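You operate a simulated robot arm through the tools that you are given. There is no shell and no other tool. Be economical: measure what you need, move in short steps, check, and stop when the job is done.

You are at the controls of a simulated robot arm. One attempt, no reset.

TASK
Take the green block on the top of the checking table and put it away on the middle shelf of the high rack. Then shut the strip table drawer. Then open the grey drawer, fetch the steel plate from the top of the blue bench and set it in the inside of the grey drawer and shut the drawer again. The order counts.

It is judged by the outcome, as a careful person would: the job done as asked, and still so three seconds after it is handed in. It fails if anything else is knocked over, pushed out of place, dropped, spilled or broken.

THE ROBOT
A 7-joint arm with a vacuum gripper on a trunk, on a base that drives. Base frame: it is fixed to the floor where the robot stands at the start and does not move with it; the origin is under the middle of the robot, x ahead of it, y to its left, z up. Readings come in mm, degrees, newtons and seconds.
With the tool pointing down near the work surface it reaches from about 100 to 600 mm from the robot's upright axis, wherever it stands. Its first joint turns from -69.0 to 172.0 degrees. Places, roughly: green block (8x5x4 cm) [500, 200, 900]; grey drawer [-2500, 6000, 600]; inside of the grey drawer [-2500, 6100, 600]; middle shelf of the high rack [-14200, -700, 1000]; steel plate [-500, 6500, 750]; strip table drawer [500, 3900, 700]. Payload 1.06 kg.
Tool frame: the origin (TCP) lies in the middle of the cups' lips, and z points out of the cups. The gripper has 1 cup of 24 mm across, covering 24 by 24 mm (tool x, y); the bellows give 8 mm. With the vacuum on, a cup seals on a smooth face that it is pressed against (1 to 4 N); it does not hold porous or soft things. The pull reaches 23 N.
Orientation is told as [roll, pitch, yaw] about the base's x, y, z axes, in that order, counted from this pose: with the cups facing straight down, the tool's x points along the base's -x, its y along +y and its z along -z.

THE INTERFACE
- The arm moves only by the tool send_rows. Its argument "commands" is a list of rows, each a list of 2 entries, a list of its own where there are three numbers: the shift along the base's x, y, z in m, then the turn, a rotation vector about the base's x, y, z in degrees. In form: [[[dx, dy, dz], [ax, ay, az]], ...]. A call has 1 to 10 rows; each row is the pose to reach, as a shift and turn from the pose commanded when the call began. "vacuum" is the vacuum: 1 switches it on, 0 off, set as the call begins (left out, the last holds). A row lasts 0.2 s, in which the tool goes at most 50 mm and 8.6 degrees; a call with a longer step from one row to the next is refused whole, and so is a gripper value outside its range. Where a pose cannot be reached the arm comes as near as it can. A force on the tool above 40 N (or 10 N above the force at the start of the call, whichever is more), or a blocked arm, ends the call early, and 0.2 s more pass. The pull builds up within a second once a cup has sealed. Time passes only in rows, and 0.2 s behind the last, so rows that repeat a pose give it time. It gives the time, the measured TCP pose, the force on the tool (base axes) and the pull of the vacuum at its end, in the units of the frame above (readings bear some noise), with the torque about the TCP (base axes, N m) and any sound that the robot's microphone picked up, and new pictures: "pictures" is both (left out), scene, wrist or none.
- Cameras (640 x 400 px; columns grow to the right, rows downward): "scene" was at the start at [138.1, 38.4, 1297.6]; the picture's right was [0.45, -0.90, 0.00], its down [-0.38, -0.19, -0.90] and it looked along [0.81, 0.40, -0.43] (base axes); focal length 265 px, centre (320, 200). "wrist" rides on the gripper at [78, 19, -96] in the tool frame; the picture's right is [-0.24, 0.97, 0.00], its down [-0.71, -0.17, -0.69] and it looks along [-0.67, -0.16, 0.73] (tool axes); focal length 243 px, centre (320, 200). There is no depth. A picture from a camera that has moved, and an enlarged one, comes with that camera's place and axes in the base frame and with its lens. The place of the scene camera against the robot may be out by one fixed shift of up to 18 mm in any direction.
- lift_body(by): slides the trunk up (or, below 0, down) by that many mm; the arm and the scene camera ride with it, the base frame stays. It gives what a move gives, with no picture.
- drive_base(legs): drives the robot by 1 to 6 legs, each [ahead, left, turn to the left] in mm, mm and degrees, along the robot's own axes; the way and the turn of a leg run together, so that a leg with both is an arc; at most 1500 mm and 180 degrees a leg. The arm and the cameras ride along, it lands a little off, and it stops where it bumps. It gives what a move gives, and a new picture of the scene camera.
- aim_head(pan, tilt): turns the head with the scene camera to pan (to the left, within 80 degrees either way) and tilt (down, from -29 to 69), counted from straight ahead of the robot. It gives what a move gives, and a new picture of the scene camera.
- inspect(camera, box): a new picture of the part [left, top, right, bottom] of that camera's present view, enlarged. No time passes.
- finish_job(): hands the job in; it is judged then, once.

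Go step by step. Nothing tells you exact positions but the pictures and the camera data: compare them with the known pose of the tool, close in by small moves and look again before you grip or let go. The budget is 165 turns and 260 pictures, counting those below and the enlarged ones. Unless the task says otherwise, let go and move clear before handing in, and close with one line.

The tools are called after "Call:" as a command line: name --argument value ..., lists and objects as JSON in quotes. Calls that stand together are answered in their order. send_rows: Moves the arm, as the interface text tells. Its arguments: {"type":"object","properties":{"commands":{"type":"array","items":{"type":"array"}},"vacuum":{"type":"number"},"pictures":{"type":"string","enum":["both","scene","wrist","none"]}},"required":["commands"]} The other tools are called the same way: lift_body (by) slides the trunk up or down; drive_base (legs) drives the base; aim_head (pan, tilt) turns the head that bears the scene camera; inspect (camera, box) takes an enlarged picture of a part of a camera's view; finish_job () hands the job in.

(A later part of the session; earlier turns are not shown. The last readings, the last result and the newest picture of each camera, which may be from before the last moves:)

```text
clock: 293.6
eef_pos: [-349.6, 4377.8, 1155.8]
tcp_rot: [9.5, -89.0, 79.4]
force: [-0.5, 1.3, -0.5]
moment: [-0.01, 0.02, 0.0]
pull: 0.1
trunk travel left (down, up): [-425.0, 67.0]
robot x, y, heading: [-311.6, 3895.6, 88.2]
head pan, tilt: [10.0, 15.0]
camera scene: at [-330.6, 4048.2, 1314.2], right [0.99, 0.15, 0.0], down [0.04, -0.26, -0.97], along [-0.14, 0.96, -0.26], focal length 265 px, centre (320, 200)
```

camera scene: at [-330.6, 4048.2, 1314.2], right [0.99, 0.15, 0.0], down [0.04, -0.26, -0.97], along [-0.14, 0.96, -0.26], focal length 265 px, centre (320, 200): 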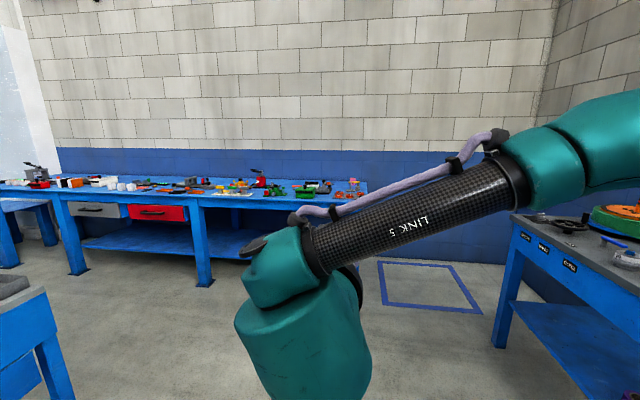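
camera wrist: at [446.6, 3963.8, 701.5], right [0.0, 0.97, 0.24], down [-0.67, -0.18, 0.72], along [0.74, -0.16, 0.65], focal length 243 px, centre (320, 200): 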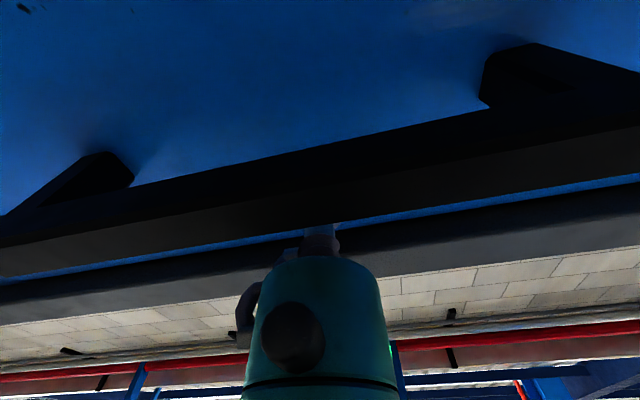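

The grey drawer is in the left part of the blue bench at about [−2505, 5900, 665], next to a red one. First I'll look along the bench top to find the steel plate.

Call:
drive_base --legs '[[700, 100, 1.7]]'

Call:
aim_head --pan 30 --tilt 25

Call:
inspect --camera "scene" --box '[220, 100, 480, 262]'

```text
clock: 297.5
eef_pos: [-461.2, 5092.6, 1157.0]
tcp_rot: [9.3, -89.0, 82.1]
force: [1.1, 0.0, 0.2]
moment: [0.01, -0.01, -0.03]
pull: 0.1
trunk travel left (down, up): [-425.0, 67.0]
robot x, y, heading: [-405.3, 4613.0, 90.3]
head pan, tilt: [10.0, 15.0]
camera scene: at [-430.1, 4764.9, 1314.2], right [0.98, 0.18, 0.0], down [0.05, -0.25, -0.97], along [-0.18, 0.95, -0.26], focal length 265 px, centre (320, 200)
```

scene: 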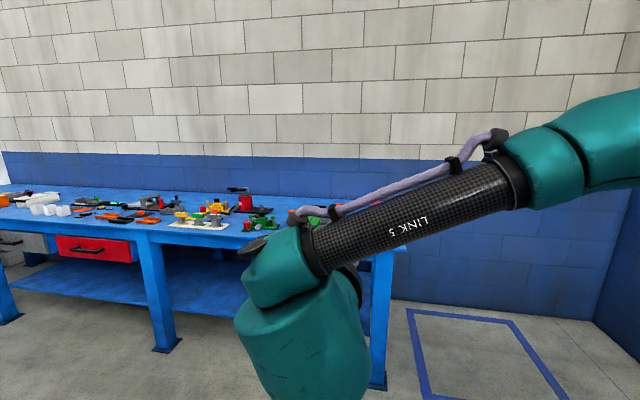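

```text
clock: 298.4
eef_pos: [-461.8, 5092.8, 1156.5]
tcp_rot: [9.2, -89.1, 82.0]
force: [-0.2, 0.0, 0.1]
moment: [-0.03, 0.01, 0.02]
pull: 0.0
trunk travel left (down, up): [-425.0, 67.0]
robot x, y, heading: [-405.6, 4613.2, 90.6]
head pan, tilt: [30.0, 25.0]
camera scene: at [-459.7, 4752.1, 1298.0], right [0.86, 0.51, 0.0], down [0.21, -0.36, -0.91], along [-0.46, 0.78, -0.42], focal length 265 px, centre (320, 200)
```

scene: 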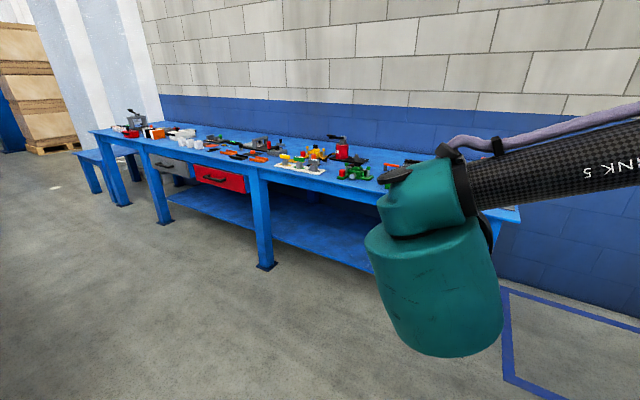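

```text
2.46 times, centred on (350, 181) of scene
camera zoom: at [-459.7, 4752.1, 1298.0], right [0.86, 0.51, 0.0], down [0.21, -0.36, -0.91], along [-0.46, 0.78, -0.42], focal length 652 px, centre (246, 247)
```

zoom: 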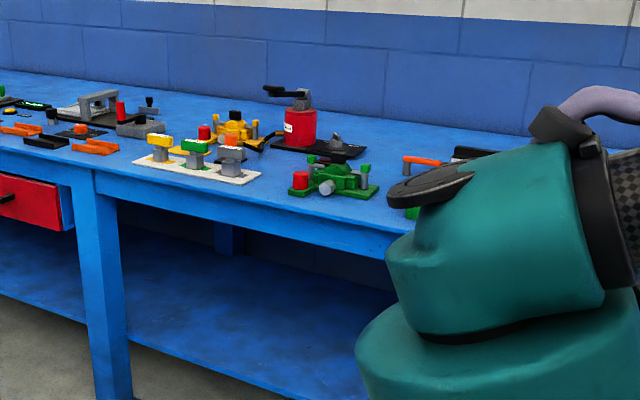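

I'll drive ahead to y ≈ 5200, then slide left to stand in front of the grey drawer.

Call:
drive_base --legs '[[570, 0, -0.5], [0, 1000, 0], [0, 1000, 0]]'

Call:
aim_head --pan 15 --tilt 40

```text
clock: 318.9
eef_pos: [-2443.1, 5679.0, 1157.0]
tcp_rot: [9.3, -88.9, 80.8]
force: [0.8, 0.1, 0.2]
moment: [0.0, -0.04, 0.02]
pull: 0.0
trunk travel left (down, up): [-425.0, 67.0]
robot x, y, heading: [-2394.8, 5203.8, 89.3]
head pan, tilt: [30.0, 25.0]
camera scene: at [-2447.0, 5338.1, 1298.0], right [0.87, 0.49, 0.0], down [0.21, -0.37, -0.91], along [-0.45, 0.79, -0.42], focal length 265 px, centre (320, 200)
```

scene: 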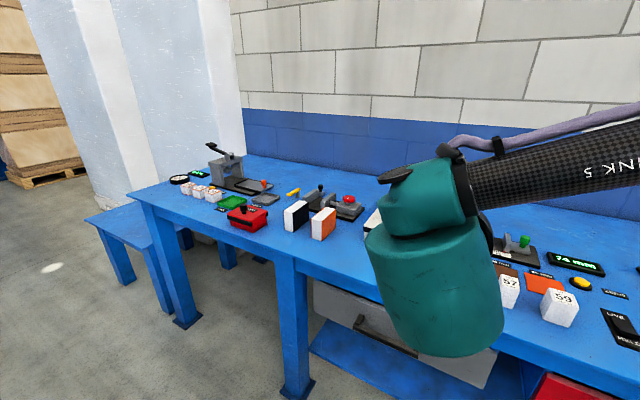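

```text
clock: 319.6
eef_pos: [-2442.3, 5679.4, 1156.0]
tcp_rot: [9.3, -89.1, 80.8]
force: [-0.3, 0.0, -0.6]
moment: [0.0, -0.01, -0.06]
pull: 0.1
trunk travel left (down, up): [-425.0, 67.0]
robot x, y, heading: [-2398.1, 5200.5, 89.7]
head pan, tilt: [15.0, 40.0]
camera scene: at [-2422.9, 5340.2, 1274.7], right [0.97, 0.25, 0.0], down [0.16, -0.62, -0.77], along [-0.19, 0.74, -0.64], focal length 265 px, centre (320, 200)
```

scene: 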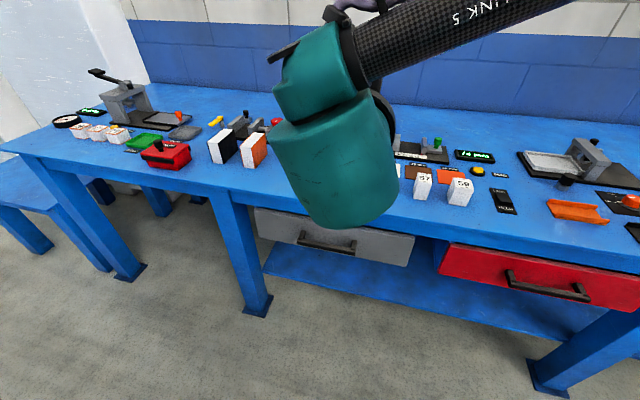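

The grey drawer's front is centred at x ≈ −2540, its panel between z ≈ 580 and 724. I'll shift the base left to align, test whether the arm can hold the tool lower, and then lower the trunk.

Call:
drive_base --legs '[[0, 95, 0.5]]'

Call:
send_rows --commands '[[[0, -0.02, -0.02], [0, 0, 0]], [[0, -0.04, -0.04], [0, 0, 0]], [[0, -0.04, -0.045], [0, 0, 0]], [[0, -0.04, -0.045], [0, 0, 0]]]' --pictures "none"

```text
clock: 321.1
eef_pos: [-2541.6, 5679.1, 1157.4]
tcp_rot: [8.6, -89.1, 82.1]
force: [-0.9, 0.4, 0.2]
moment: [0.0, 0.01, 0.01]
pull: 0.1
trunk travel left (down, up): [-425.0, 67.0]
robot x, y, heading: [-2489.7, 5201.9, 89.8]
head pan, tilt: [15.0, 40.0]
camera scene: at [-2518.0, 5340.4, 1274.7], right [0.97, 0.26, 0.0], down [0.17, -0.62, -0.77], along [-0.2, 0.74, -0.64], focal length 265 px, centre (320, 200)
```

scene: 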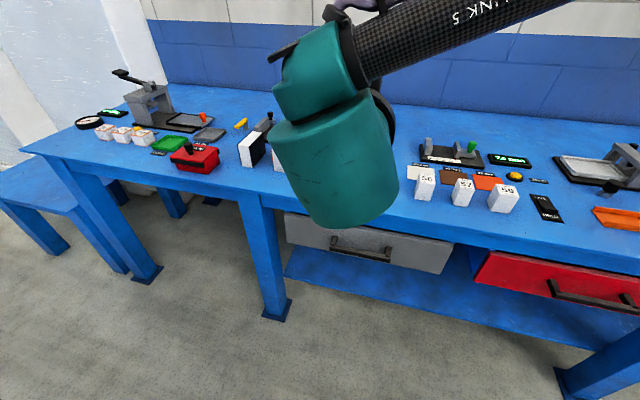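

```text
clock: 322.1
eef_pos: [-2540.6, 5639.0, 1113.1]
tcp_rot: [9.5, -88.9, 80.9]
force: [0.1, -0.5, 0.1]
moment: [-0.02, 0.02, -0.01]
pull: 0.0
trunk travel left (down, up): [-425.0, 67.0]
robot x, y, heading: [-2491.4, 5195.3, 90.1]
head pan, tilt: [15.0, 40.0]
```

The arm reaches there. I'll lower the trunk and use the wrist camera to see the drawer front.

Call:
lift_body --by -405

Call:
inspect --camera "wrist" --box '[0, 0, 640, 400]'

Call:
aim_head --pan -25 --tilt 30

```text
refused: -405 is not a number from -400 to 400
```

```text
1.00 times, centred on (320, 200) of wrist (not enlarged: the box is as wide or as high as the picture)
camera zoom: at [-2558.6, 5542.1, 1035.0], right [-0.97, -0.01, 0.24], down [0.18, -0.67, 0.72], along [0.16, 0.74, 0.65], focal length 243 px, centre (320, 200)
```

zoom: 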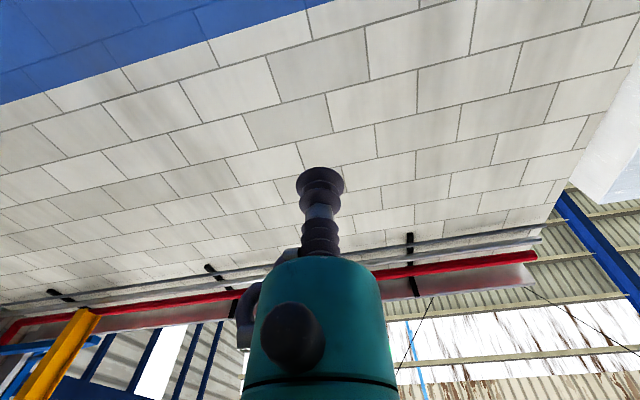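

```text
clock: 323.2
eef_pos: [-2541.7, 5637.5, 1112.0]
tcp_rot: [9.9, -89.0, 80.9]
force: [0.4, 0.3, 0.1]
moment: [0.02, -0.02, 0.01]
pull: 0.0
trunk travel left (down, up): [-425.0, 67.0]
robot x, y, heading: [-2489.2, 5198.9, 90.1]
head pan, tilt: [-25.0, 30.0]
camera scene: at [-2457.4, 5340.3, 1290.0], right [0.91, -0.42, 0.0], down [-0.21, -0.45, -0.87], along [0.36, 0.79, -0.5], focal length 265 px, centre (320, 200)
```

scene: 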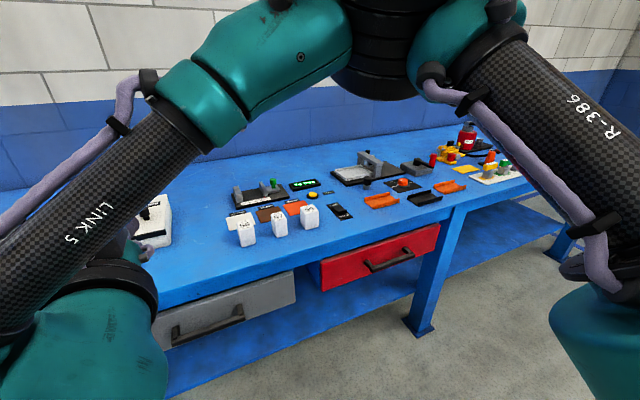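

The elbow stays short of the bench. I'll lower the trunk by 395.

Call:
lift_body --by -395

Call:
inspect --camera "wrist" --box '[0, 0, 640, 400]'

Call:
aim_head --pan -20 --tilt 25

```text
clock: 327.0
eef_pos: [-2539.9, 5668.5, 682.8]
tcp_rot: [2.0, -83.8, 88.5]
force: [-0.1, -0.4, -1.0]
moment: [-0.01, 0.04, 0.0]
pull: 0.1
trunk travel left (down, up): [-30.0, 462.0]
robot x, y, heading: [-2488.7, 5201.6, 89.9]
head pan, tilt: [-25.0, 30.0]
```

```text
1.00 times, centred on (320, 200) of wrist (not enlarged: the box is as wide or as high as the picture)
camera zoom: at [-2557.7, 5565.1, 615.2], right [-0.97, 0.02, 0.24], down [0.18, -0.6, 0.78], along [0.16, 0.8, 0.58], focal length 243 px, centre (320, 200)
```

zoom: 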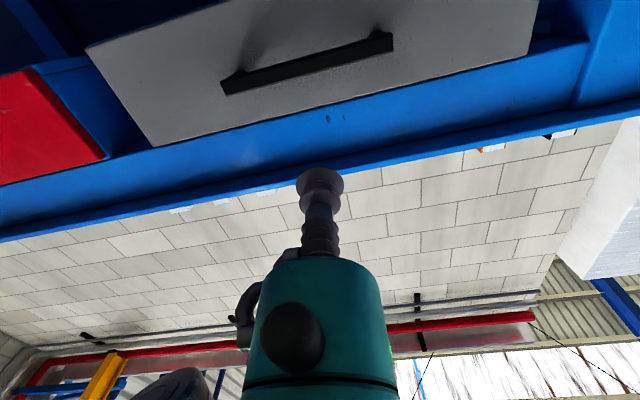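

```text
clock: 327.7
eef_pos: [-2540.7, 5668.4, 683.0]
tcp_rot: [2.1, -83.8, 88.5]
force: [0.3, 0.2, -0.4]
moment: [-0.01, 0.0, 0.01]
pull: 0.1
trunk travel left (down, up): [-30.0, 462.0]
robot x, y, heading: [-2492.1, 5198.0, 90.1]
head pan, tilt: [-20.0, 25.0]
camera scene: at [-2464.2, 5467.9, 880.4], right [0.94, -0.34, 0.0], down [-0.14, -0.4, -0.91], along [0.31, 0.85, -0.42], focal length 265 px, centre (320, 200)
```

scene: 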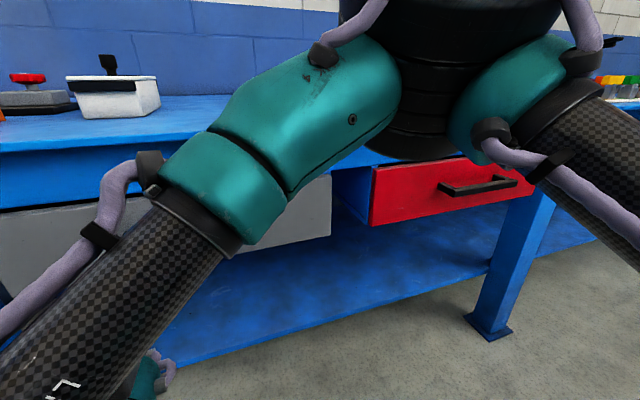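

From the views, the panel is at y ≈ 5908, its top edge at z ≈ 707, and the handle at z ≈ 651. The cup goes between, at z ≈ 684; I'll level the tool and come near.

Call:
send_rows --commands '[[[0, 0.04, 0.001], [1.5, 0, 0]], [[0, 0.08, 0.001], [3, 0, 0]], [[0, 0.12, 0.001], [4.5, 0, 0]], [[0, 0.16, 0.001], [6, 0, 0]], [[0, 0.19, 0.001], [6, 0, 0]], [[0, 0.19, 0.001], [6, 0, 0]]]'

```text
clock: 329.1
eef_pos: [-2540.7, 5859.1, 685.2]
tcp_rot: [36.3, -89.8, 54.3]
force: [0.0, 0.0, -0.5]
moment: [-0.01, 0.01, 0.0]
pull: 0.1
trunk travel left (down, up): [-30.0, 462.0]
robot x, y, heading: [-2490.6, 5201.5, 90.1]
head pan, tilt: [-20.0, 25.0]
camera scene: at [-2464.2, 5468.0, 880.4], right [0.94, -0.34, 0.0], down [-0.14, -0.4, -0.91], along [0.31, 0.85, -0.42], focal length 265 px, centre (320, 200)
camera wrist: at [-2558.0, 5764.0, 606.4], right [-0.97, -0.01, 0.24], down [0.18, -0.68, 0.71], along [0.16, 0.73, 0.66], focal length 243 px, centre (320, 200)
```

scene: 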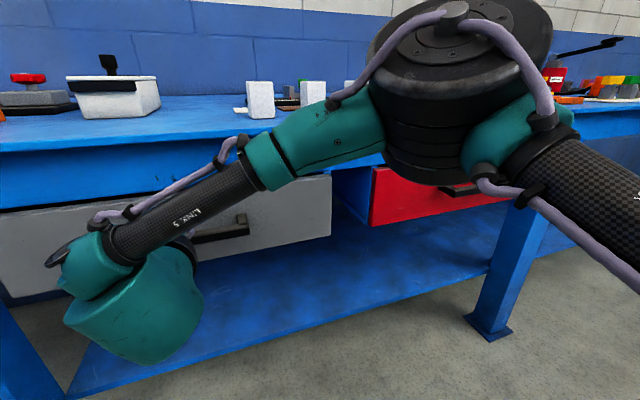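
wrist: 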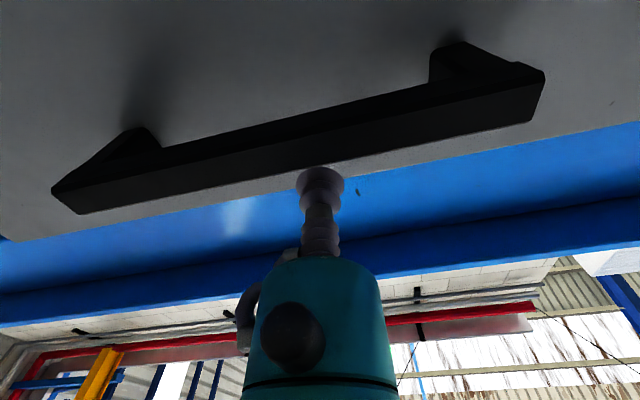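

The gap above the handle is narrow, so I'll raise 6 mm. Then I'll advance slowly with the vacuum on.

Call:
send_rows --commands '[[[0, 0, 0.006], [0, 0, 0]], [[0, 0.012, 0.006], [0, 0, 0]], [[0, 0.022, 0.006], [0, 0, 0]], [[0, 0.03, 0.006], [0, 0, 0]], [[0, 0.034, 0.006], [0, 0, 0]], [[0, 0.034, 0.006], [0, 0, 0]]]' --vacuum 1 --pictures "wrist"

```text
clock: 330.5
eef_pos: [-2539.5, 5891.1, 691.5]
tcp_rot: [36.4, -89.8, 54.4]
force: [3.3, -19.8, 1.0]
moment: [0.01, -0.24, -0.03]
pull: 23.1
trunk travel left (down, up): [-30.0, 462.0]
robot x, y, heading: [-2492.2, 5202.1, 90.4]
head pan, tilt: [-20.0, 25.0]
camera wrist: at [-2558.6, 5795.8, 611.8], right [-0.97, -0.01, 0.24], down [0.18, -0.68, 0.71], along [0.15, 0.73, 0.66], focal length 243 px, centre (320, 200)
```

wrist: 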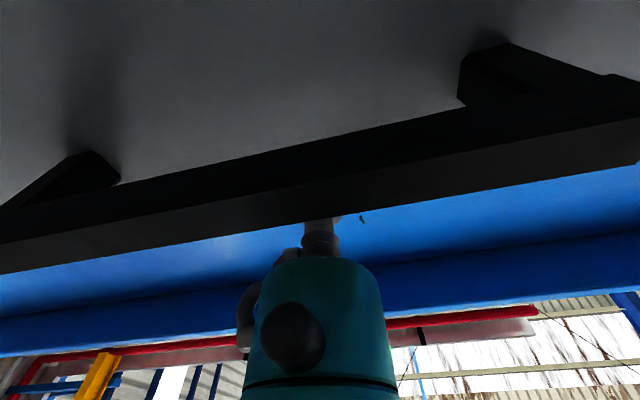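

It is sealed on the drawer front. I'll pull gently.

Call:
send_rows --commands '[[[0, -0.004, 0], [0, 0, 0]], [[0, -0.008, 0], [0, 0, 0]], [[0, -0.014, 0], [0, 0, 0]], [[0, -0.02, 0], [0, 0, 0]], [[0, -0.028, 0], [0, 0, 0]], [[0, -0.036, 0], [0, 0, 0]], [[0, -0.044, 0], [0, 0, 0]], [[0, -0.052, 0], [0, 0, 0]]]'

```text
clock: 332.3
eef_pos: [-2541.5, 5839.6, 691.2]
tcp_rot: [49.9, -89.8, 40.8]
force: [-7.0, 0.6, 3.6]
moment: [0.01, -0.1, -0.08]
pull: 23.0
trunk travel left (down, up): [-30.0, 462.0]
robot x, y, heading: [-2488.5, 5199.4, 90.0]
head pan, tilt: [-20.0, 25.0]
camera scene: at [-2464.6, 5467.8, 880.5], right [0.94, -0.34, 0.0], down [-0.14, -0.4, -0.91], along [0.31, 0.85, -0.42], focal length 265 px, centre (320, 200)
camera wrist: at [-2557.8, 5744.7, 611.8], right [-0.97, -0.01, 0.24], down [0.18, -0.68, 0.71], along [0.15, 0.73, 0.66], focal length 243 px, centre (320, 200)
```

scene: 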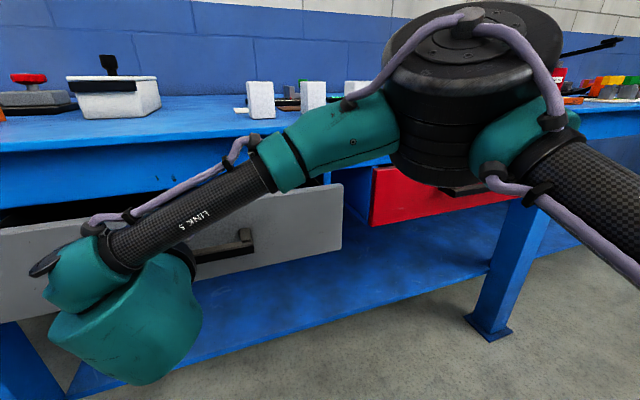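
wrist: 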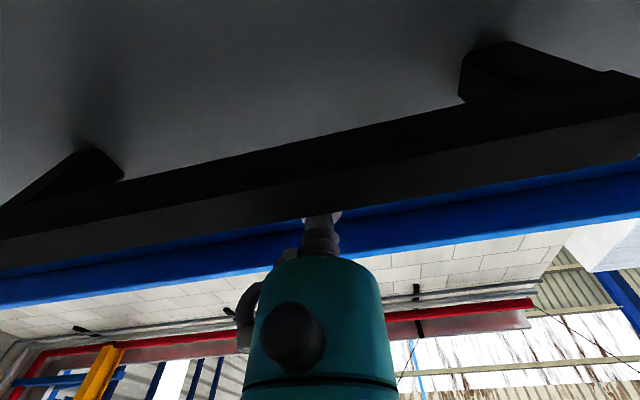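

The drawer is coming open. I'll pull a further 60 mm with the arm.

Call:
send_rows --commands '[[[0, -0.008, 0], [0, 0, 0]], [[0, -0.016, 0], [0, 0, 0]], [[0, -0.024, 0], [0, 0, 0]], [[0, -0.032, 0], [0, 0, 0]], [[0, -0.04, 0], [0, 0, 0]], [[0, -0.048, 0], [0, 0, 0]], [[0, -0.056, 0], [0, 0, 0]], [[0, -0.064, 0], [0, 0, 0]], [[0, -0.072, 0], [0, 0, 0]]]' --pictures "none"

```text
clock: 334.3
eef_pos: [-2539.5, 5767.9, 689.0]
tcp_rot: [23.4, -89.7, 67.0]
force: [5.8, 1.5, 0.8]
moment: [0.06, -0.1, -0.03]
pull: 23.2
trunk travel left (down, up): [-30.0, 462.0]
robot x, y, heading: [-2493.7, 5202.3, 90.0]
head pan, tilt: [-20.0, 25.0]
```

Call:
send_rows --commands '[[[0, -0.008, 0], [0, 0, 0]], [[0, -0.016, 0], [0, 0, 0]], [[0, -0.024, 0], [0, 0, 0]], [[0, -0.032, 0], [0, 0, 0]], [[0, -0.04, 0], [0, 0, 0]], [[0, -0.04, 0], [0, 0, 0]]]' --pictures "scene"

```text
clock: 335.7
eef_pos: [-2541.3, 5728.2, 689.7]
tcp_rot: [34.9, -89.7, 55.7]
force: [6.5, -0.4, -4.6]
moment: [0.02, -0.04, 0.03]
pull: 22.9
trunk travel left (down, up): [-30.0, 462.0]
robot x, y, heading: [-2492.1, 5199.7, 90.1]
head pan, tilt: [-20.0, 25.0]
camera scene: at [-2463.9, 5468.2, 880.3], right [0.94, -0.34, 0.0], down [-0.14, -0.4, -0.91], along [0.31, 0.85, -0.42], focal length 265 px, centre (320, 200)
```

scene: 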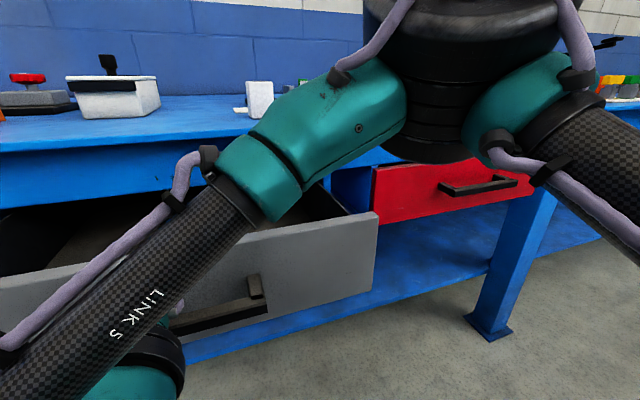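

It is open by about 165 mm. I'll pull a further 90 mm by backing the base.

Call:
drive_base --legs '[[-45, 0, 0], [-45, 0, 0]]'

```text
clock: 337.1
eef_pos: [-2541.4, 5638.9, 690.6]
tcp_rot: [31.8, -89.6, 58.9]
force: [-0.9, -1.6, -2.1]
moment: [0.05, -0.17, 0.03]
pull: 22.5
trunk travel left (down, up): [-30.0, 462.0]
robot x, y, heading: [-2489.4, 5105.2, 90.0]
head pan, tilt: [-20.0, 25.0]
camera scene: at [-2464.4, 5379.0, 880.4], right [0.94, -0.34, 0.0], down [-0.14, -0.4, -0.91], along [0.31, 0.85, -0.42], focal length 265 px, centre (320, 200)
```

scene: 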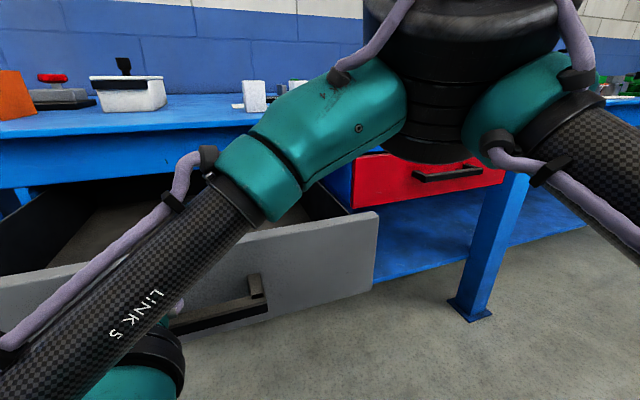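

The drawer is open by about 250 mm. I'll release and back off.

Call:
send_rows --commands '[[[0, 0, 0], [0, 0, 0]], [[0, 0, 0], [0, 0, 0]], [[0, 0, 0], [0, 0, 0]], [[0, 0, 0], [0, 0, 0]], [[0, 0, 0], [0, 0, 0]]]' --vacuum 0 --pictures "none"

Call:
drive_base --legs '[[-110, 0, 0]]'

Call:
lift_body --by 395

Call:
aim_head --pan 15 --tilt 35

```text
clock: 338.3
eef_pos: [-2540.6, 5638.6, 690.7]
tcp_rot: [33.6, -89.7, 57.1]
force: [-0.7, -1.9, -0.6]
moment: [-0.03, 0.02, -0.04]
pull: 0.0
trunk travel left (down, up): [-30.0, 462.0]
robot x, y, heading: [-2490.1, 5112.1, 90.0]
head pan, tilt: [-20.0, 25.0]
```

```text
clock: 339.4
eef_pos: [-2540.2, 5530.9, 691.3]
tcp_rot: [32.2, -89.8, 58.4]
force: [0.0, -0.5, -0.3]
moment: [0.02, 0.02, -0.01]
pull: 0.1
trunk travel left (down, up): [-30.0, 462.0]
robot x, y, heading: [-2487.7, 5000.0, 90.0]
head pan, tilt: [-20.0, 25.0]
camera scene: at [-2463.8, 5270.9, 880.4], right [0.94, -0.34, 0.0], down [-0.14, -0.4, -0.91], along [0.31, 0.85, -0.42], focal length 265 px, centre (320, 200)
```

scene: 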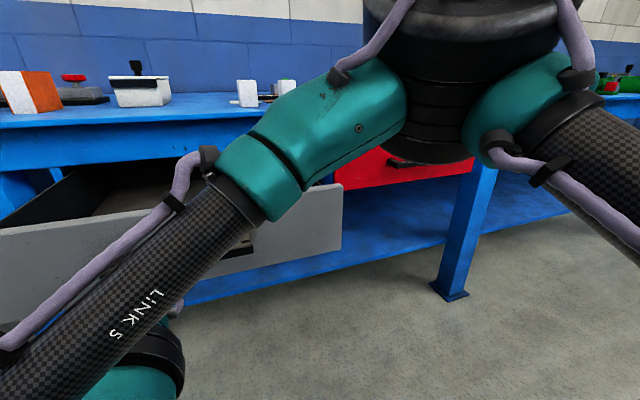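

```text
clock: 343.2
eef_pos: [-2540.3, 5530.8, 1085.4]
tcp_rot: [32.8, -89.7, 58.0]
force: [-0.5, 0.1, 0.1]
moment: [0.01, 0.01, 0.0]
pull: 0.0
trunk travel left (down, up): [-425.0, 67.0]
robot x, y, heading: [-2489.0, 5003.9, 90.0]
head pan, tilt: [-20.0, 25.0]
```

```text
clock: 344.2
eef_pos: [-2541.2, 5529.7, 1084.8]
tcp_rot: [33.2, -89.7, 57.7]
force: [-0.4, -0.5, -0.6]
moment: [-0.01, -0.01, 0.0]
pull: 0.0
trunk travel left (down, up): [-425.0, 67.0]
robot x, y, heading: [-2488.2, 5004.0, 89.9]
head pan, tilt: [15.0, 35.0]
camera scene: at [-2518.0, 5146.3, 1282.2], right [0.97, 0.26, 0.0], down [0.15, -0.55, -0.82], along [-0.21, 0.79, -0.57], focal length 265 px, centre (320, 200)
```

scene: 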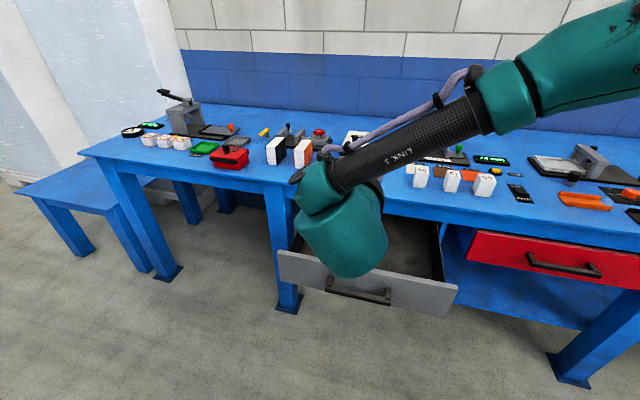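

The drawer stands open. I'll turn the tool back to point down while drawing the arm in.

Call:
send_rows --commands '[[[-0.006, -0.026, 0.006], [-8.5, 0, 0]], [[-0.012, -0.052, 0.012], [-17, 0, 0]], [[-0.018, -0.078, 0.018], [-25.5, 0, 0]], [[-0.024, -0.104, 0.024], [-34, 0, 0]], [[-0.03, -0.13, 0.03], [-42.5, 0, 0]], [[-0.036, -0.156, 0.036], [-51, 0, 0]], [[-0.042, -0.182, 0.042], [-59.5, 0, 0]], [[-0.048, -0.208, 0.048], [-68, 0, 0]], [[-0.054, -0.234, 0.054], [-76.5, 0, 0]], [[-0.06, -0.26, 0.06], [-85, 0, 0]]]' --pictures "none"

Call:
send_rows --commands '[[[0, -0.01, 0], [-4.5, 0, 0]], [[0, -0.01, 0], [-4.5, 0, 0]]]' --pictures "wrist"

```text
clock: 346.4
eef_pos: [-2601.7, 5270.0, 1146.3]
tcp_rot: [0.7, -4.7, 89.9]
force: [0.4, -0.6, -0.2]
moment: [-0.04, 0.01, 0.01]
pull: 0.0
trunk travel left (down, up): [-425.0, 67.0]
robot x, y, heading: [-2494.8, 5001.2, 90.2]
head pan, tilt: [15.0, 35.0]
```

```text
clock: 347.1
eef_pos: [-2601.0, 5259.4, 1146.4]
tcp_rot: [0.7, -0.3, 89.9]
force: [0.4, -0.9, 0.8]
moment: [-0.03, 0.04, -0.01]
pull: 0.1
trunk travel left (down, up): [-425.0, 67.0]
robot x, y, heading: [-2487.6, 5005.0, 89.9]
head pan, tilt: [15.0, 35.0]
camera wrist: at [-2618.3, 5182.7, 1241.1], right [-0.97, 0.24, 0.01], down [0.18, 0.71, 0.69], along [0.15, 0.67, -0.73], focal length 243 px, centre (320, 200)
```

wrist: 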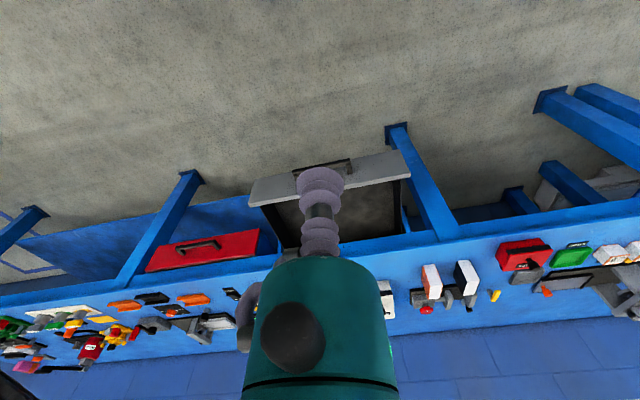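

I'll drive right along the bench to x ≈ −600 and look for the steel plate.

Call:
drive_base --legs '[[50, -600, 0], [200, -700, 0], [0, -550, 0]]'

Call:
aim_head --pan 0 --tilt 35

Call:
inspect --camera "wrist" --box '[0, 0, 640, 400]'

```text
clock: 364.0
eef_pos: [-743.8, 5526.9, 1145.7]
tcp_rot: [0.7, -0.3, 91.2]
force: [0.1, -0.1, 0.5]
moment: [0.0, 0.03, 0.03]
pull: 0.0
trunk travel left (down, up): [-425.0, 67.0]
robot x, y, heading: [-623.5, 5271.8, 91.2]
head pan, tilt: [15.0, 35.0]
camera scene: at [-658.6, 5414.8, 1282.2], right [0.96, 0.28, 0.0], down [0.16, -0.55, -0.82], along [-0.23, 0.79, -0.57], focal length 265 px, centre (320, 200)
```

scene: 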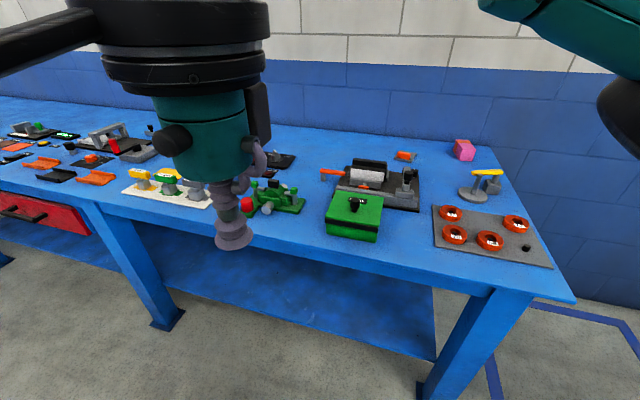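

```text
clock: 364.8
eef_pos: [-744.3, 5526.5, 1146.2]
tcp_rot: [0.6, -0.3, 91.2]
force: [0.1, 0.1, -0.6]
moment: [0.01, 0.0, 0.0]
pull: 0.0
trunk travel left (down, up): [-425.0, 67.0]
robot x, y, heading: [-624.9, 5271.2, 91.5]
head pan, tilt: [0.0, 35.0]
camera scene: at [-636.0, 5418.3, 1282.2], right [1.0, 0.02, 0.0], down [0.01, -0.57, -0.82], along [-0.02, 0.82, -0.57], focal length 265 px, centre (320, 200)
```

scene: 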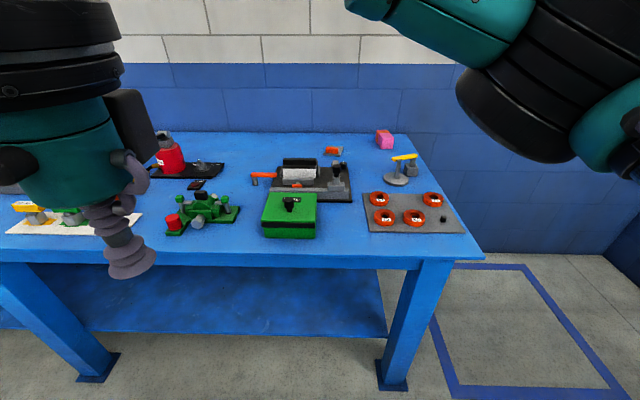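

```text
1.00 times, centred on (320, 200) of wrist (not enlarged: the box is as wide or as high as the picture)
camera zoom: at [-759.7, 5448.8, 1240.9], right [-0.98, 0.21, 0.01], down [0.16, 0.71, 0.69], along [0.14, 0.67, -0.73], focal length 243 px, centre (320, 200)
```

zoom: 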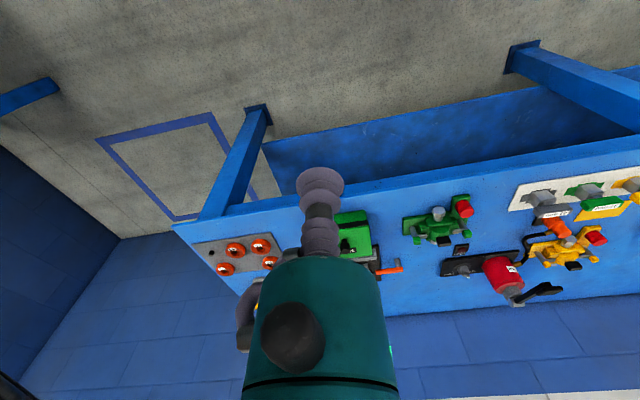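

The plate should appear near pixel (355, 160) in this view. I'll enlarge that region.

Call:
inspect --camera "scene" --box '[240, 120, 480, 270]'

Call:
inspect --camera "scene" --box '[290, 130, 418, 210]'

```text
2.67 times, centred on (360, 195) of scene
camera zoom: at [-636.0, 5418.3, 1282.2], right [1.0, 0.02, 0.0], down [0.01, -0.57, -0.82], along [-0.02, 0.82, -0.57], focal length 707 px, centre (213, 213)
```

zoom: 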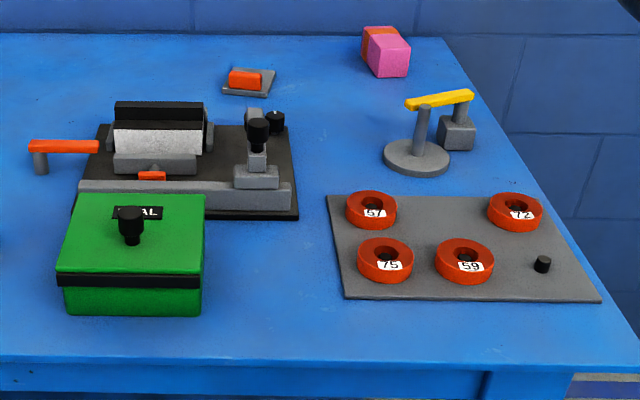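

```text
5.00 times, centred on (354, 170) of scene
camera zoom: at [-636.0, 5418.3, 1282.2], right [1.0, 0.02, 0.0], down [0.01, -0.57, -0.82], along [-0.02, 0.82, -0.57], focal length 1325 px, centre (150, 350)
```

zoom: 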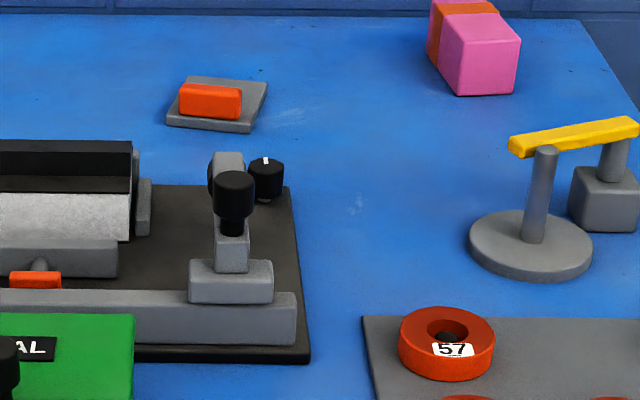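

There is a small grey plate with an orange block on it at about [−600, 6560]; it's too far from the front edge. I'll go round to the bench's free right end (x ≈ −210) and look from there.

Call:
drive_base --legs '[[0, -800, -1.3], [1150, 0, 0]]'

Call:
aim_head --pan 70 --tilt 35

Call:
inspect --camera "scene" --box '[160, 60, 480, 260]'

```text
clock: 376.6
eef_pos: [79.5, 6538.3, 1147.0]
tcp_rot: [0.6, -0.6, 88.7]
force: [0.2, -0.1, -0.2]
moment: [0.02, 0.01, 0.02]
pull: 0.1
trunk travel left (down, up): [-425.0, 67.0]
robot x, y, heading: [187.7, 6288.6, 88.7]
head pan, tilt: [0.0, 35.0]
stopped in leg 2: the robot was blocked; the commanded pose is now the measured one
camera scene: at [182.6, 6424.4, 1283.8], right [1.0, -0.02, 0.0], down [-0.01, -0.57, -0.82], along [0.02, 0.82, -0.57], focal length 265 px, centre (320, 200)
```

scene: 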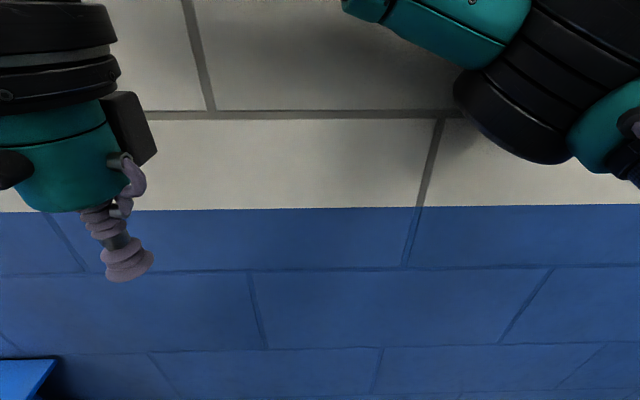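

```text
clock: 378.0
eef_pos: [78.3, 6537.4, 1148.4]
tcp_rot: [0.6, -0.8, 88.8]
force: [0.4, 0.3, -0.2]
moment: [0.01, 0.01, 0.03]
pull: 0.1
trunk travel left (down, up): [-425.0, 67.0]
robot x, y, heading: [186.6, 6292.3, 89.0]
head pan, tilt: [70.0, 35.0]
camera scene: at [98.6, 6368.0, 1283.3], right [0.36, 0.93, 0.01], down [0.53, -0.2, -0.82], along [-0.76, 0.3, -0.57], focal length 265 px, centre (320, 200)
```

scene: 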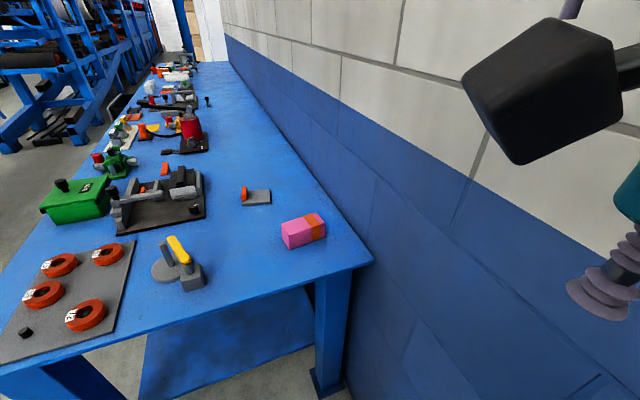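

```text
2.00 times, centred on (320, 160) of scene
camera zoom: at [98.6, 6368.0, 1283.3], right [0.36, 0.93, 0.01], down [0.53, -0.2, -0.82], along [-0.76, 0.3, -0.57], focal length 530 px, centre (320, 280)
```

zoom: 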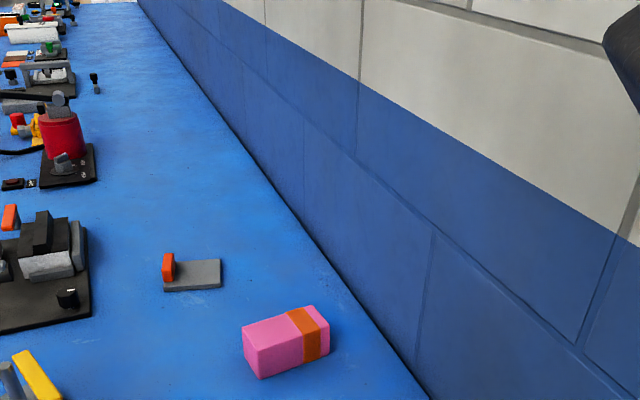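

The plate has a flat grey face with an orange tab on its end, at about [−605, 6441, 815]. The base touched something near the wall, so I'll back off and look down at the gap to the bench end.

Call:
drive_base --legs '[[-120, 0, 1]]'

Call:
aim_head --pan 80 --tilt 65

```text
clock: 379.3
eef_pos: [71.7, 6429.0, 1143.9]
tcp_rot: [0.6, -0.1, 89.9]
force: [-0.9, 0.0, -0.1]
moment: [0.03, -0.01, 0.01]
pull: 0.1
trunk travel left (down, up): [-425.0, 67.0]
robot x, y, heading: [184.8, 6173.4, 90.0]
head pan, tilt: [70.0, 35.0]
camera scene: at [95.0, 6260.5, 1282.3], right [0.34, 0.94, 0.0], down [0.54, -0.2, -0.82], along [-0.77, 0.28, -0.57], focal length 265 px, centre (320, 200)
```

scene: 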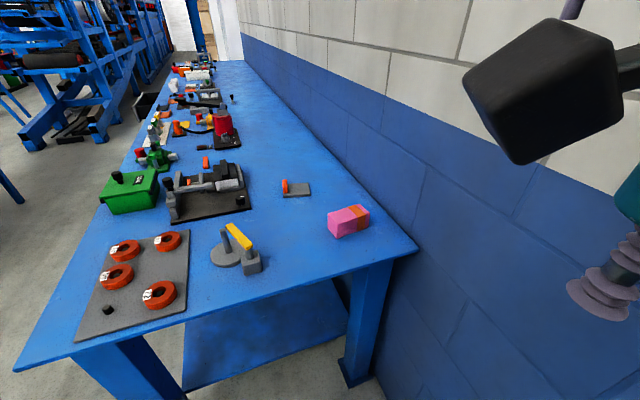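

```text
clock: 380.2
eef_pos: [71.7, 6428.8, 1144.1]
tcp_rot: [0.6, -0.1, 89.8]
force: [0.2, 0.2, 1.0]
moment: [-0.01, 0.0, -0.01]
pull: 0.0
trunk travel left (down, up): [-425.0, 67.0]
robot x, y, heading: [183.4, 6174.8, 89.6]
head pan, tilt: [80.0, 65.0]
camera scene: at [117.9, 6241.8, 1242.4], right [0.18, 0.98, 0.0], down [0.89, -0.16, -0.42], along [-0.42, 0.07, -0.91], focal length 265 px, centre (320, 200)
```

scene: 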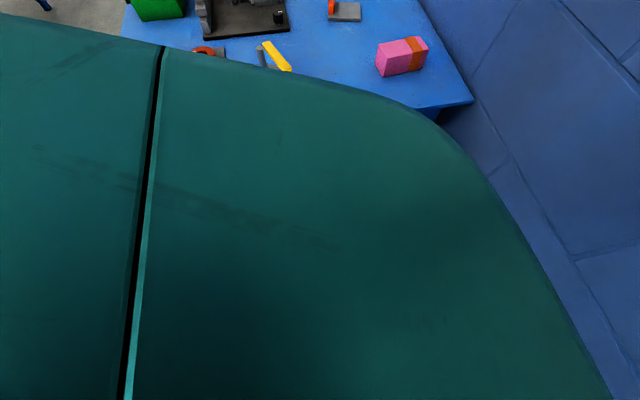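

I'll back the reach question with a test: stretch the arm to the left over the bench at a safe height, and see how far it gets.

Call:
send_rows --commands '[[[-0.045, -0.01, -0.005], [0, 0, 0]], [[-0.09, -0.02, -0.01], [0, 0, 0]], [[-0.135, -0.03, -0.015], [0, 0, 0]], [[-0.18, -0.04, -0.02], [0, 0, 0]], [[-0.225, -0.05, -0.025], [0, 0, 0]], [[-0.27, -0.06, -0.03], [0, 0, 0]], [[-0.315, -0.07, -0.035], [0, 0, 0]], [[-0.36, -0.08, -0.04], [0, 0, 0]], [[-0.405, -0.09, -0.045], [0, 0, 0]], [[-0.45, -0.1, -0.05], [0, 0, 0]]]' --pictures "wrist"

Call:
aim_head --pan 60 --tilt 35

```text
clock: 382.4
eef_pos: [-52.7, 6402.2, 1131.1]
tcp_rot: [0.6, -0.1, 89.9]
force: [-0.9, -0.6, 0.3]
moment: [-0.03, -0.02, 0.03]
pull: 0.0
out of reach, approached as far as the arm can: row 3, 4, 5, 6, 7, 8, 9, 10
trunk travel left (down, up): [-425.0, 67.0]
robot x, y, heading: [186.0, 6173.8, 89.8]
head pan, tilt: [80.0, 65.0]
camera wrist: at [-70.5, 6324.2, 1225.6], right [-0.97, 0.24, 0.01], down [0.18, 0.71, 0.68], along [0.15, 0.67, -0.73], focal length 243 px, centre (320, 200)
```

wrist: 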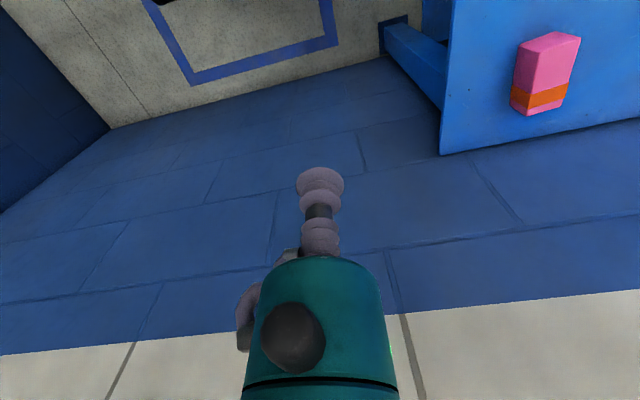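

```text
clock: 383.4
eef_pos: [-53.4, 6402.0, 1130.4]
tcp_rot: [0.6, -0.2, 89.9]
force: [-0.1, -0.1, 0.3]
moment: [0.03, 0.0, -0.01]
pull: 0.0
trunk travel left (down, up): [-425.0, 67.0]
robot x, y, heading: [182.8, 6170.9, 89.8]
head pan, tilt: [60.0, 35.0]
camera scene: at [101.5, 6275.3, 1282.1], right [0.5, 0.87, 0.0], down [0.5, -0.29, -0.82], along [-0.71, 0.41, -0.57], focal length 265 px, centre (320, 200)
```

scene: 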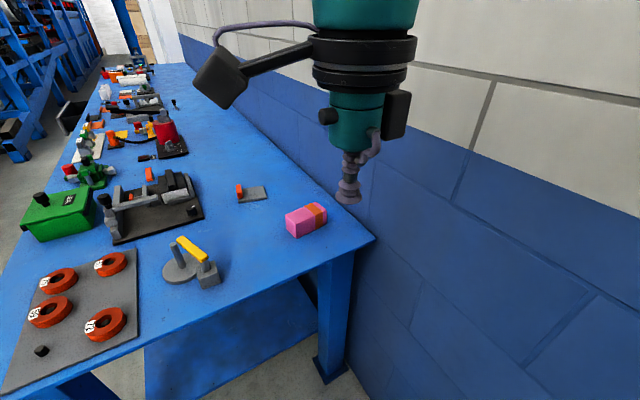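

The arm stopped because the tool's yaw has to follow it. I'll retry, turning the tool to the left along with the reach.

Call:
send_rows --commands '[[[-0.03, -0.007, 0], [0, 0, 8]], [[-0.06, -0.014, 0], [0, 0, 16]], [[-0.09, -0.021, 0], [0, 0, 24]], [[-0.13, -0.028, 0], [0, 0, 32]], [[-0.17, -0.035, 0], [0, 0, 40]], [[-0.21, -0.042, 0], [0, 0, 48]], [[-0.25, -0.049, 0], [0, 0, 56]], [[-0.29, -0.056, 0], [0, 0, 64]], [[-0.33, -0.063, 0], [0, 0, 72]], [[-0.37, -0.07, 0], [0, 0, 80]]]' --pictures "both"

```text
clock: 385.6
eef_pos: [-53.5, 6331.3, 1163.0]
tcp_rot: [0.5, -0.1, 170.1]
force: [0.4, -0.7, 0.5]
moment: [-0.01, -0.01, 0.01]
pull: 0.0
out of reach, approached as far as the arm can: row 1, 2, 3, 4, 5, 6, 7, 8, 9, 10
trunk travel left (down, up): [-425.0, 67.0]
robot x, y, heading: [184.9, 6170.3, 89.9]
head pan, tilt: [60.0, 35.0]
camera scene: at [101.5, 6275.1, 1282.2], right [0.5, 0.86, 0.0], down [0.5, -0.29, -0.82], along [-0.71, 0.41, -0.57], focal length 265 px, centre (320, 200)
camera wrist: at [22.2, 6301.2, 1259.0], right [-0.4, -0.92, 0.01], down [-0.66, 0.3, 0.69], along [-0.63, 0.27, -0.73], focal length 243 px, centre (320, 200)
```

scene: 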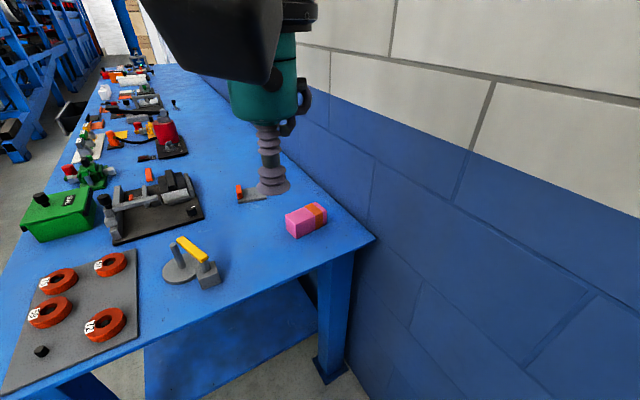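
wrist: 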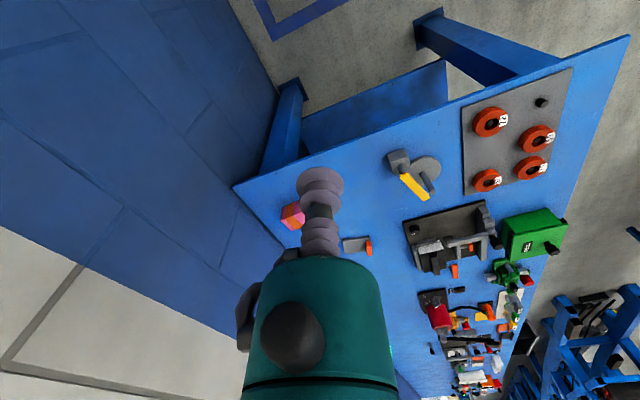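

Let me try again from this turned pose, moving out to the left.

Call:
send_rows --commands '[[[-0.04, 0, -0.01], [0, 0, 0]], [[-0.08, 0, -0.02], [0, 0, 0]], [[-0.12, 0, -0.03], [0, 0, 0]], [[-0.16, 0, -0.04], [0, 0, 0]], [[-0.2, 0, -0.05], [0, 0, 0]], [[-0.24, 0, -0.05], [0, 0, 0]]]' --pictures "scene"

```text
clock: 387.0
eef_pos: [-51.6, 6344.3, 1139.5]
tcp_rot: [0.6, -0.1, 169.9]
force: [-0.5, 0.6, 0.1]
moment: [-0.01, -0.02, 0.03]
pull: 0.0
out of reach, approached as far as the arm can: row 1, 2, 3, 4, 5, 6
trunk travel left (down, up): [-425.0, 67.0]
robot x, y, heading: [183.6, 6173.9, 89.9]
head pan, tilt: [60.0, 35.0]
camera scene: at [101.5, 6275.2, 1282.2], right [0.5, 0.86, 0.0], down [0.5, -0.29, -0.82], along [-0.71, 0.41, -0.57], focal length 265 px, centre (320, 200)
```

scene: 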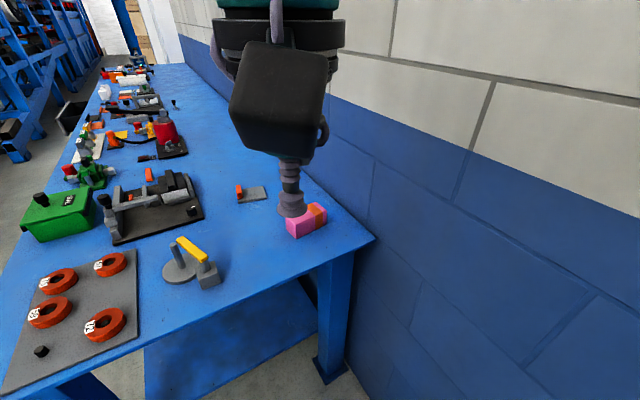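

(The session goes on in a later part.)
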